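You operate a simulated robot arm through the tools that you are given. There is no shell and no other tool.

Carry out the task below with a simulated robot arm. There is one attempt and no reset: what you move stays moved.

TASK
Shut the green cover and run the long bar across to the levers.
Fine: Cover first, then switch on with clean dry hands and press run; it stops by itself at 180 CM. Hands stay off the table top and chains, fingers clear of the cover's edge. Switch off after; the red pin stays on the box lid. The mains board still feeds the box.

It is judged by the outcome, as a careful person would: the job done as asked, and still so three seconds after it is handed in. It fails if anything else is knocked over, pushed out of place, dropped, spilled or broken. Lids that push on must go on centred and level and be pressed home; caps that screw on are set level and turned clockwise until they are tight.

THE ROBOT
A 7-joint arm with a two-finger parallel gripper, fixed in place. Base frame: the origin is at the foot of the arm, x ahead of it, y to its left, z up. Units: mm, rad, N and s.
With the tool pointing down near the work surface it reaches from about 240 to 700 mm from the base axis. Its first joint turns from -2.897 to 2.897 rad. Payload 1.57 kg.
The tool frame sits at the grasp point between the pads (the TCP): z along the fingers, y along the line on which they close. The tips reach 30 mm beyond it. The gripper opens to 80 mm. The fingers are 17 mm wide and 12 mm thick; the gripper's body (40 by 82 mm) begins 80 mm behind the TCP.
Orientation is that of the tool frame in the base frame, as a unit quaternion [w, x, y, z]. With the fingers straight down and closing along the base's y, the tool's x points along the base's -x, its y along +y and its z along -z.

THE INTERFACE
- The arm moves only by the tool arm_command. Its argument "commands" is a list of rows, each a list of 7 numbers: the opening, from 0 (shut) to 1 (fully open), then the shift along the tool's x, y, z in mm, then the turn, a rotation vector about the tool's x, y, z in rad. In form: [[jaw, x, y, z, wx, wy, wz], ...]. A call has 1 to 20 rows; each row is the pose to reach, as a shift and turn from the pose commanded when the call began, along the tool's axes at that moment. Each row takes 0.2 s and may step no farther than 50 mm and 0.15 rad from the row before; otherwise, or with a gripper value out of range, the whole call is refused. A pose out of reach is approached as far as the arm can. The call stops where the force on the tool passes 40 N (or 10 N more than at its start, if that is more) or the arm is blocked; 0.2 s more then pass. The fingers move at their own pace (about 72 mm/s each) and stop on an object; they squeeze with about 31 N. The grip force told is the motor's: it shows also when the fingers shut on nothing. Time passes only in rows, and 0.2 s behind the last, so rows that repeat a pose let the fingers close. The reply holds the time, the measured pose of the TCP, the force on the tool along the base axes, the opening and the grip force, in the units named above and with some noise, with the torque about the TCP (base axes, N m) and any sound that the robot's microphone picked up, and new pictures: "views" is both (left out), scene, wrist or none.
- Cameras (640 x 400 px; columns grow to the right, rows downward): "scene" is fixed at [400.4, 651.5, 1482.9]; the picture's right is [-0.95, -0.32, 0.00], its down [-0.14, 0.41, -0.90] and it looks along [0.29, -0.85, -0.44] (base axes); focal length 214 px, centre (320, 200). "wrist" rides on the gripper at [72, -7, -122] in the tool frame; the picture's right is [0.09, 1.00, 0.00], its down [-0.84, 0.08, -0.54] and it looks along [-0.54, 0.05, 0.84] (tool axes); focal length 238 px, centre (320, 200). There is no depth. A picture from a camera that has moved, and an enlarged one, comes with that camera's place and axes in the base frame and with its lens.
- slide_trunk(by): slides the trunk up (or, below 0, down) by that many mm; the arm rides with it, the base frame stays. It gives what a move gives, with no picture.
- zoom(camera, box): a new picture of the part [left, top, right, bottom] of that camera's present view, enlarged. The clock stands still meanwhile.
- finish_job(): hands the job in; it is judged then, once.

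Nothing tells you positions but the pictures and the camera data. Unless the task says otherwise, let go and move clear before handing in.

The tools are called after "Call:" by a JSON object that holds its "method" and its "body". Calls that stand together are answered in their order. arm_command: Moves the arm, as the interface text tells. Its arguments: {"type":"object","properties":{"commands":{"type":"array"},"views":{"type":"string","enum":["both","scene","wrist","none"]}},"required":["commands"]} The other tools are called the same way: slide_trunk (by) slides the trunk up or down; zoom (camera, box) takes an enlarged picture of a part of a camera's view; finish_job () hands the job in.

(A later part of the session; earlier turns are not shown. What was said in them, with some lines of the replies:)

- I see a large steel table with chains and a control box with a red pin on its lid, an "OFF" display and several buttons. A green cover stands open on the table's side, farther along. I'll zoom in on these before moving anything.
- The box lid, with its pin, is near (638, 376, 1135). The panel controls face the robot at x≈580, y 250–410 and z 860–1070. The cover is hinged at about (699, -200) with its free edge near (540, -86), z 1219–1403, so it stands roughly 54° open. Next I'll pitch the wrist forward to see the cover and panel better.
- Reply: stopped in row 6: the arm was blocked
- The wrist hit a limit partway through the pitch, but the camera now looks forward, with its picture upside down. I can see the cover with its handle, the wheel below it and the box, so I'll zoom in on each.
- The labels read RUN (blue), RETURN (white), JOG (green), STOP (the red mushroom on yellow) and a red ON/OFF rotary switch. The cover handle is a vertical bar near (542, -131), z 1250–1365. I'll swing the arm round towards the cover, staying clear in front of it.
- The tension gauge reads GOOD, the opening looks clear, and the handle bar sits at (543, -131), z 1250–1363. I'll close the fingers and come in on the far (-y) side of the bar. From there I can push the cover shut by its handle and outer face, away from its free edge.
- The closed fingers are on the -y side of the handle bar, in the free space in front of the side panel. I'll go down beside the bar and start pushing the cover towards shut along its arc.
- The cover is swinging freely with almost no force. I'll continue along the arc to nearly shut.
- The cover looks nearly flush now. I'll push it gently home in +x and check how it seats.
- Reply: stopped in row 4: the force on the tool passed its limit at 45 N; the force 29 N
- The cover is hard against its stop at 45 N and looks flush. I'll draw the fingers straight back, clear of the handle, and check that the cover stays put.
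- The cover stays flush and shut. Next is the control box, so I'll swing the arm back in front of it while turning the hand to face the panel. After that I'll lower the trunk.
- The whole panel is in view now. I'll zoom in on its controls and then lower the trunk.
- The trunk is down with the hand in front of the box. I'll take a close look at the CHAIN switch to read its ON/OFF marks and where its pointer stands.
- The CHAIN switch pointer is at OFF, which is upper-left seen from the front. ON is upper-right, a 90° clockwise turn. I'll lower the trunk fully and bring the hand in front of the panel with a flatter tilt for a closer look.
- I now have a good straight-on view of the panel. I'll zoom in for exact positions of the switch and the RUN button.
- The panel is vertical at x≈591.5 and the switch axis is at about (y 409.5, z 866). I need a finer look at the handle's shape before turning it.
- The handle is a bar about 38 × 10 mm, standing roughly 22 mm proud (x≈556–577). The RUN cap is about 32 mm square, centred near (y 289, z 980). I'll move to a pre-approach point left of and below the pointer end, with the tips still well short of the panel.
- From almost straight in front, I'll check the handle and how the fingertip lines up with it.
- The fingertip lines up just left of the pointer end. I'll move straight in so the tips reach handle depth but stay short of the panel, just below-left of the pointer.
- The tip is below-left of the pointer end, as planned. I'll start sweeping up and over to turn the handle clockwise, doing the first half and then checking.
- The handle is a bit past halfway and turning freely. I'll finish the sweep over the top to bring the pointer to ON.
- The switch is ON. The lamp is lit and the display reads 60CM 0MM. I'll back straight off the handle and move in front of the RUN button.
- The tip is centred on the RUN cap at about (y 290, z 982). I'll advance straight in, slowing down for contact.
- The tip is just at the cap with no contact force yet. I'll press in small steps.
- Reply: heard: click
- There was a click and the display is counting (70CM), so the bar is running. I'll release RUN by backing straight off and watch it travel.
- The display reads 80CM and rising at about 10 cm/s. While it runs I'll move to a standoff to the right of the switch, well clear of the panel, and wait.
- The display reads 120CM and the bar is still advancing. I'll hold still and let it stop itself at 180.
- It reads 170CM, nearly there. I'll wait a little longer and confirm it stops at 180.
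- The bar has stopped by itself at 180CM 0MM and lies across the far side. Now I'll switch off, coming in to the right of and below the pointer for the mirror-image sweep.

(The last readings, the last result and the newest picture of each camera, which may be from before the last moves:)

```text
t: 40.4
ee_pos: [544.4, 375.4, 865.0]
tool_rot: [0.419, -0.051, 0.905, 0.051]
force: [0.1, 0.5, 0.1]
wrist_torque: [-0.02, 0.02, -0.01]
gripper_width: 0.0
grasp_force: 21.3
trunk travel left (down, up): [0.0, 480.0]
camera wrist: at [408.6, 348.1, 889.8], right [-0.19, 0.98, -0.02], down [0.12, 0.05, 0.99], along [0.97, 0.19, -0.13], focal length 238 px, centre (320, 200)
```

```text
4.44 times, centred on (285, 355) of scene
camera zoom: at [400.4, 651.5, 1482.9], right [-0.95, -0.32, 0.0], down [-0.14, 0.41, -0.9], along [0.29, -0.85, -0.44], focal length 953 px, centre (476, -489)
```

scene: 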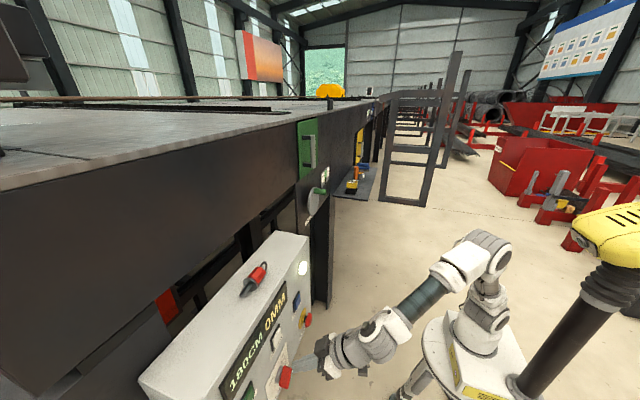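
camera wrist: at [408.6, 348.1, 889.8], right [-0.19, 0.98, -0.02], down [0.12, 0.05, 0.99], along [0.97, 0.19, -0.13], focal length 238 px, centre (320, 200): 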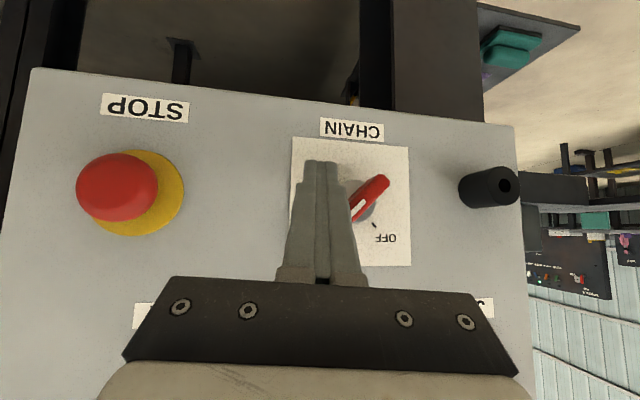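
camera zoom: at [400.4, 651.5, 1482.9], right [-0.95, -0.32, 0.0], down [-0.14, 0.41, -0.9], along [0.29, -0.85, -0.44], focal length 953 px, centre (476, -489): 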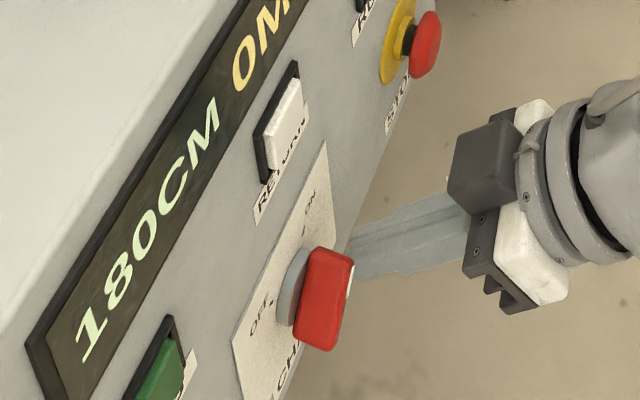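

The tip is on the right of the pointer, ready for the mirrored sweep. I'll do the first half up and to the left.

Call:
{"method": "arm_command", "body": {"commands": [[0, -3.2, 3.5, -2.1, 0, 0, 0], [0, -6.5, 7, -4.2, 0, 0, 0], [0, -9.6, 9.7, -6.5, 0, 0, 0], [0, -12.8, 12.4, -8.7, 0, 0, 0], [0, -16, 14, -11, 0, 0, 0], [0, -19.1, 15.7, -13.4, 0, 0, 0], [0, -25.3, 18.1, -18.3, 0, 0, 0]]}}

Call:
{"method": "zoom", "body": {"camera": "wrist", "box": [240, 80, 440, 230]}}

Call:
{"method": "zoom", "body": {"camera": "scene", "box": [220, 310, 350, 400]}}

```text
t: 42.0
ee_pos: [543.6, 391.1, 897.1]
tool_rot: [0.419, -0.05, 0.905, 0.05]
force: [0.7, -0.3, 0.1]
wrist_torque: [0.0, -0.02, -0.01]
gripper_width: 0.0
grasp_force: 21.2
trunk travel left (down, up): [0.0, 480.0]
camera wrist: at [408.3, 364.0, 922.9], right [-0.19, 0.98, -0.02], down [0.12, 0.05, 0.99], along [0.97, 0.19, -0.13], focal length 238 px, centre (320, 200)
```

scene: 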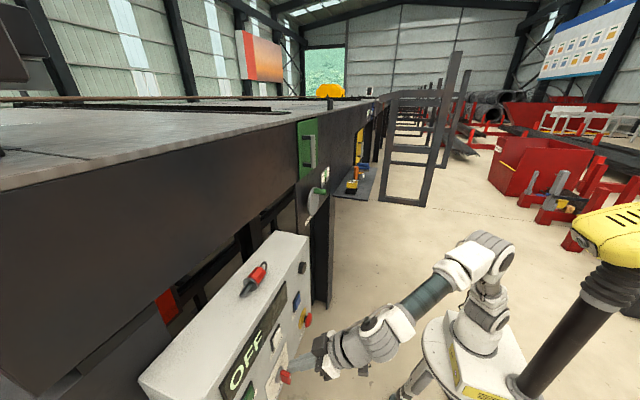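
wrist: 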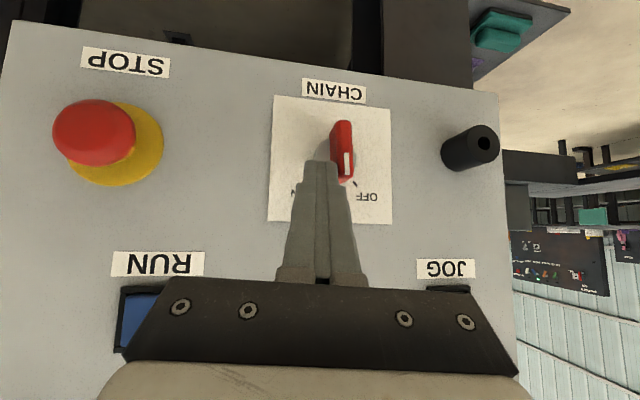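

```text
2.67 times, centred on (340, 155) of wrist
camera zoom: at [408.3, 364.0, 922.9], right [-0.19, 0.98, -0.02], down [0.12, 0.05, 0.99], along [0.97, 0.19, -0.13], focal length 636 px, centre (267, 320)
```

zoom: 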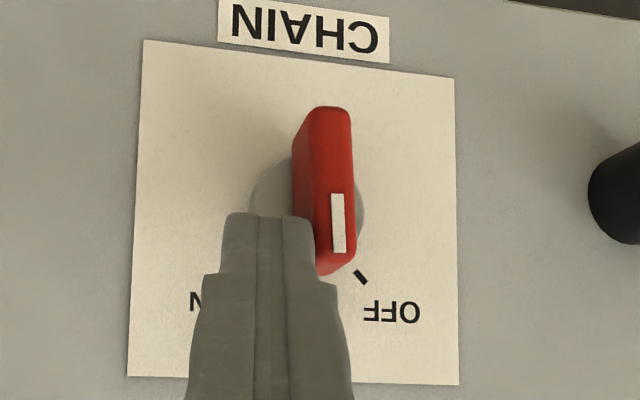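

```text
4.44 times, centred on (285, 355) of scene
camera zoom: at [400.4, 651.5, 1482.9], right [-0.95, -0.32, 0.0], down [-0.14, 0.41, -0.9], along [0.29, -0.85, -0.44], focal length 953 px, centre (476, -489)
```

zoom: 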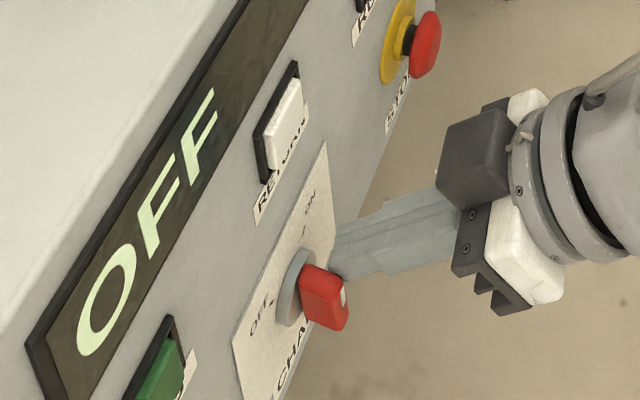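

The display already reads OFF. I'll finish the sweep so the pointer sits fully on the OFF mark.

Call:
{"method": "arm_command", "body": {"commands": [[0, -3.5, 1.9, -2.7, 0, 0, 0], [0, -7.1, 3.7, -5.3, 0, 0, 0], [0, -9.5, 7.8, -6.7, 0, 0, 0], [0, -9.2, 9.7, -6.2, 0, 0, 0], [0, -9, 11.7, -5.6, 0, 0, 0], [0, -8.3, 13.4, -4.7, 0, 0, 0], [0, -8.3, 13.4, -4.7, 0, 0, 0]]}}

Call:
{"method": "zoom", "body": {"camera": "wrist", "box": [240, 60, 440, 210]}}

Call:
{"method": "zoom", "body": {"camera": "scene", "box": [220, 310, 350, 400]}}

```text
t: 43.6
ee_pos: [543.5, 403.6, 908.9]
tool_rot: [0.419, -0.05, 0.905, 0.05]
force: [-0.2, -0.2, 0.7]
wrist_torque: [-0.01, 0.01, 0.04]
gripper_width: 0.1
grasp_force: 21.0
trunk travel left (down, up): [0.0, 480.0]
camera wrist: at [408.6, 377.3, 932.7], right [-0.19, 0.98, -0.02], down [0.12, 0.05, 0.99], along [0.97, 0.19, -0.13], focal length 238 px, centre (320, 200)
```

scene: 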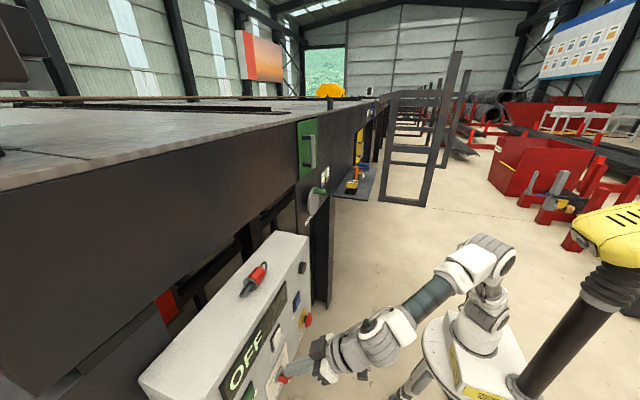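
wrist: 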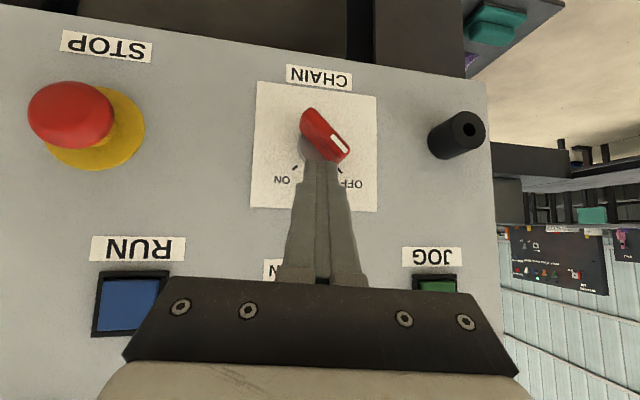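

```text
2.67 times, centred on (340, 135) of wrist
camera zoom: at [408.6, 377.3, 932.7], right [-0.19, 0.98, -0.02], down [0.12, 0.05, 0.99], along [0.97, 0.19, -0.13], focal length 636 px, centre (267, 373)
```

zoom: 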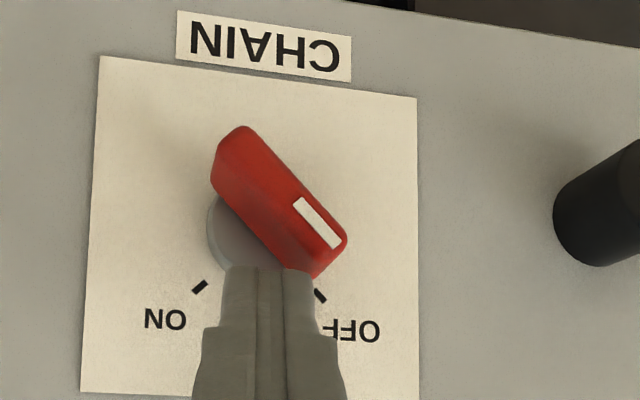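

```text
4.44 times, centred on (285, 355) of scene
camera zoom: at [400.4, 651.5, 1482.9], right [-0.95, -0.32, 0.0], down [-0.14, 0.41, -0.9], along [0.29, -0.85, -0.44], focal length 953 px, centre (476, -489)
```

zoom: 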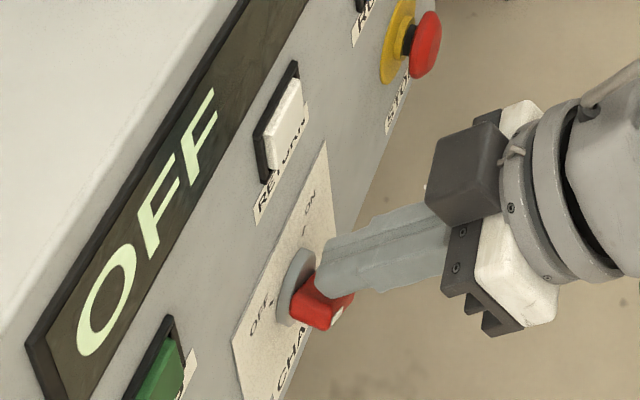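

The switch is back at OFF with the pointer on its mark. I'll back straight out and pull the arm well clear.

Call:
{"method": "arm_command", "body": {"commands": [[0, 12.9, 2.7, -15.1, 0, 0, 0], [0, 38.6, 8.1, -45.3, 0, 0, 0], [0, 64.3, 13.5, -75.5, 0, 0, 0], [0, 90, 18.9, -105.7, 0, 0, 0], [0, 90, 18.9, -105.7, 0, 0, 0]]}}

Call:
{"method": "zoom", "body": {"camera": "scene", "box": [200, 240, 340, 400]}}

Call:
{"method": "zoom", "body": {"camera": "scene", "box": [240, 70, 400, 220]}}

Call:
{"method": "zoom", "body": {"camera": "wrist", "box": [200, 60, 520, 280]}}

```text
t: 44.8
ee_pos: [405.6, 403.6, 909.0]
tool_rot: [0.421, -0.051, 0.904, 0.051]
force: [-0.1, -0.3, 0.5]
wrist_torque: [-0.01, 0.0, 0.0]
gripper_width: 0.3
grasp_force: 21.4
trunk travel left (down, up): [0.0, 480.0]
camera wrist: at [269.7, 376.7, 933.3], right [-0.19, 0.98, -0.02], down [0.12, 0.05, 0.99], along [0.97, 0.19, -0.12], focal length 238 px, centre (320, 200)
```

scene: 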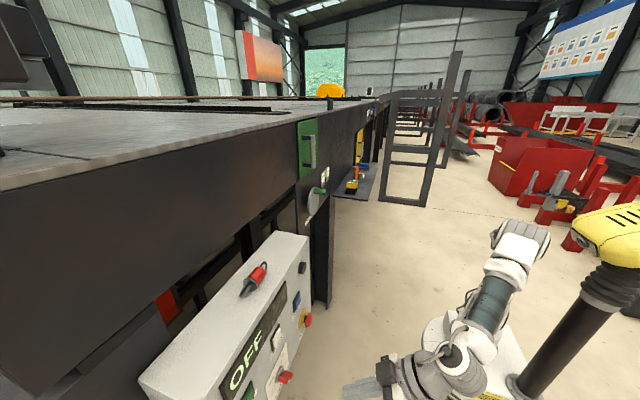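
wrist: 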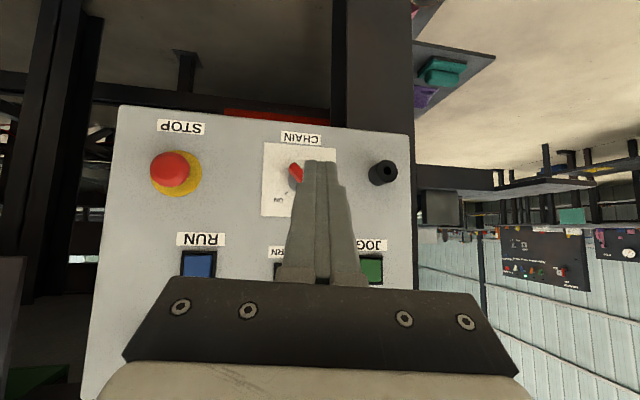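

```text
2.50 times, centred on (270, 320) of scene
camera zoom: at [400.4, 651.5, 1482.9], right [-0.95, -0.32, 0.0], down [-0.14, 0.41, -0.9], along [0.29, -0.85, -0.44], focal length 536 px, centre (445, -100)
```

zoom: 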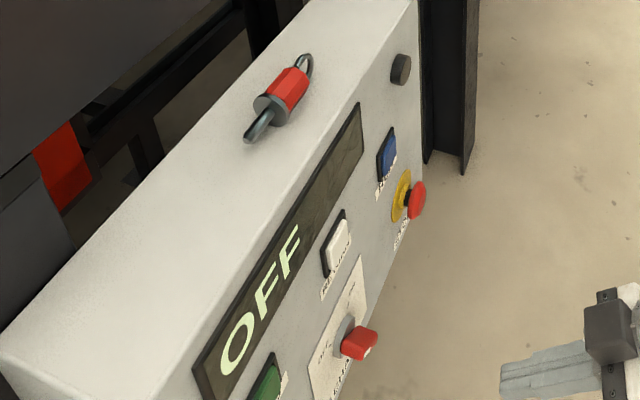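

```text
2.67 times, centred on (320, 145) of scene
camera zoom: at [400.4, 651.5, 1482.9], right [-0.95, -0.32, 0.0], down [-0.14, 0.41, -0.9], along [0.29, -0.85, -0.44], focal length 572 px, centre (320, 347)
```

zoom: 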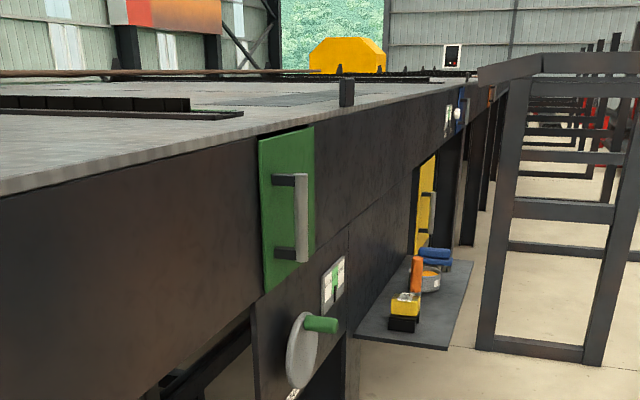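

```text
1.82 times, centred on (360, 170) of wrist
camera zoom: at [269.7, 376.7, 933.3], right [-0.19, 0.98, -0.02], down [0.12, 0.05, 0.99], along [0.97, 0.19, -0.12], focal length 433 px, centre (247, 254)
```

zoom: 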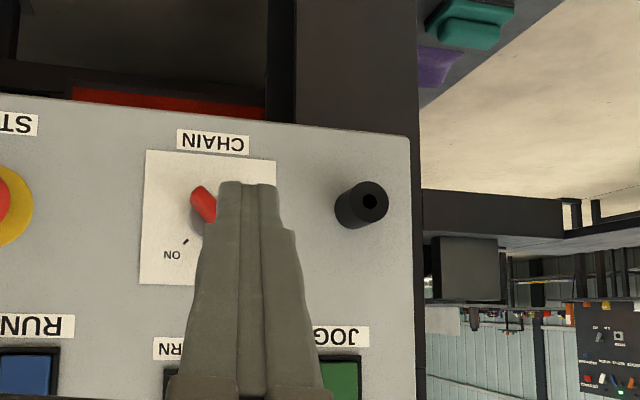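

The cover is flush and shut, and the bar stopped at 180 CM by the levers. The display is OFF and dark with the switch on OFF. The red pin is untouched on the lid and the arm is well clear, so I'm handing the job in.

Call:
{"method": "finish_job", "body": {}}

```text
The job is handed in.
```

I shut the green cover and ran the long bar across; it stopped by itself with the display reading 180CM 0MM. The job is handed in, though no verdict came back.

- **Cover:** I pushed it shut by its handle and outer face until it met its stop. It stayed flush after I let go, and the fingers stayed clear of its free edge.
- **Run:** I turned the CHAIN switch on and pressed RUN once. The display counted from 60 CM to 180 CM. I didn't get a close view of the bar at the levers themselves, so 180 CM is from the display.
- **Switched off:** The CHAIN switch is back on its OFF mark, the display shows OFF and the lamp is out.
- **Left alone:** The red pin is still on the box lid. I didn't touch the mains board, the table top or the chains.

The arm is backed off from the panel, about 140 mm from where it was turning the switch.
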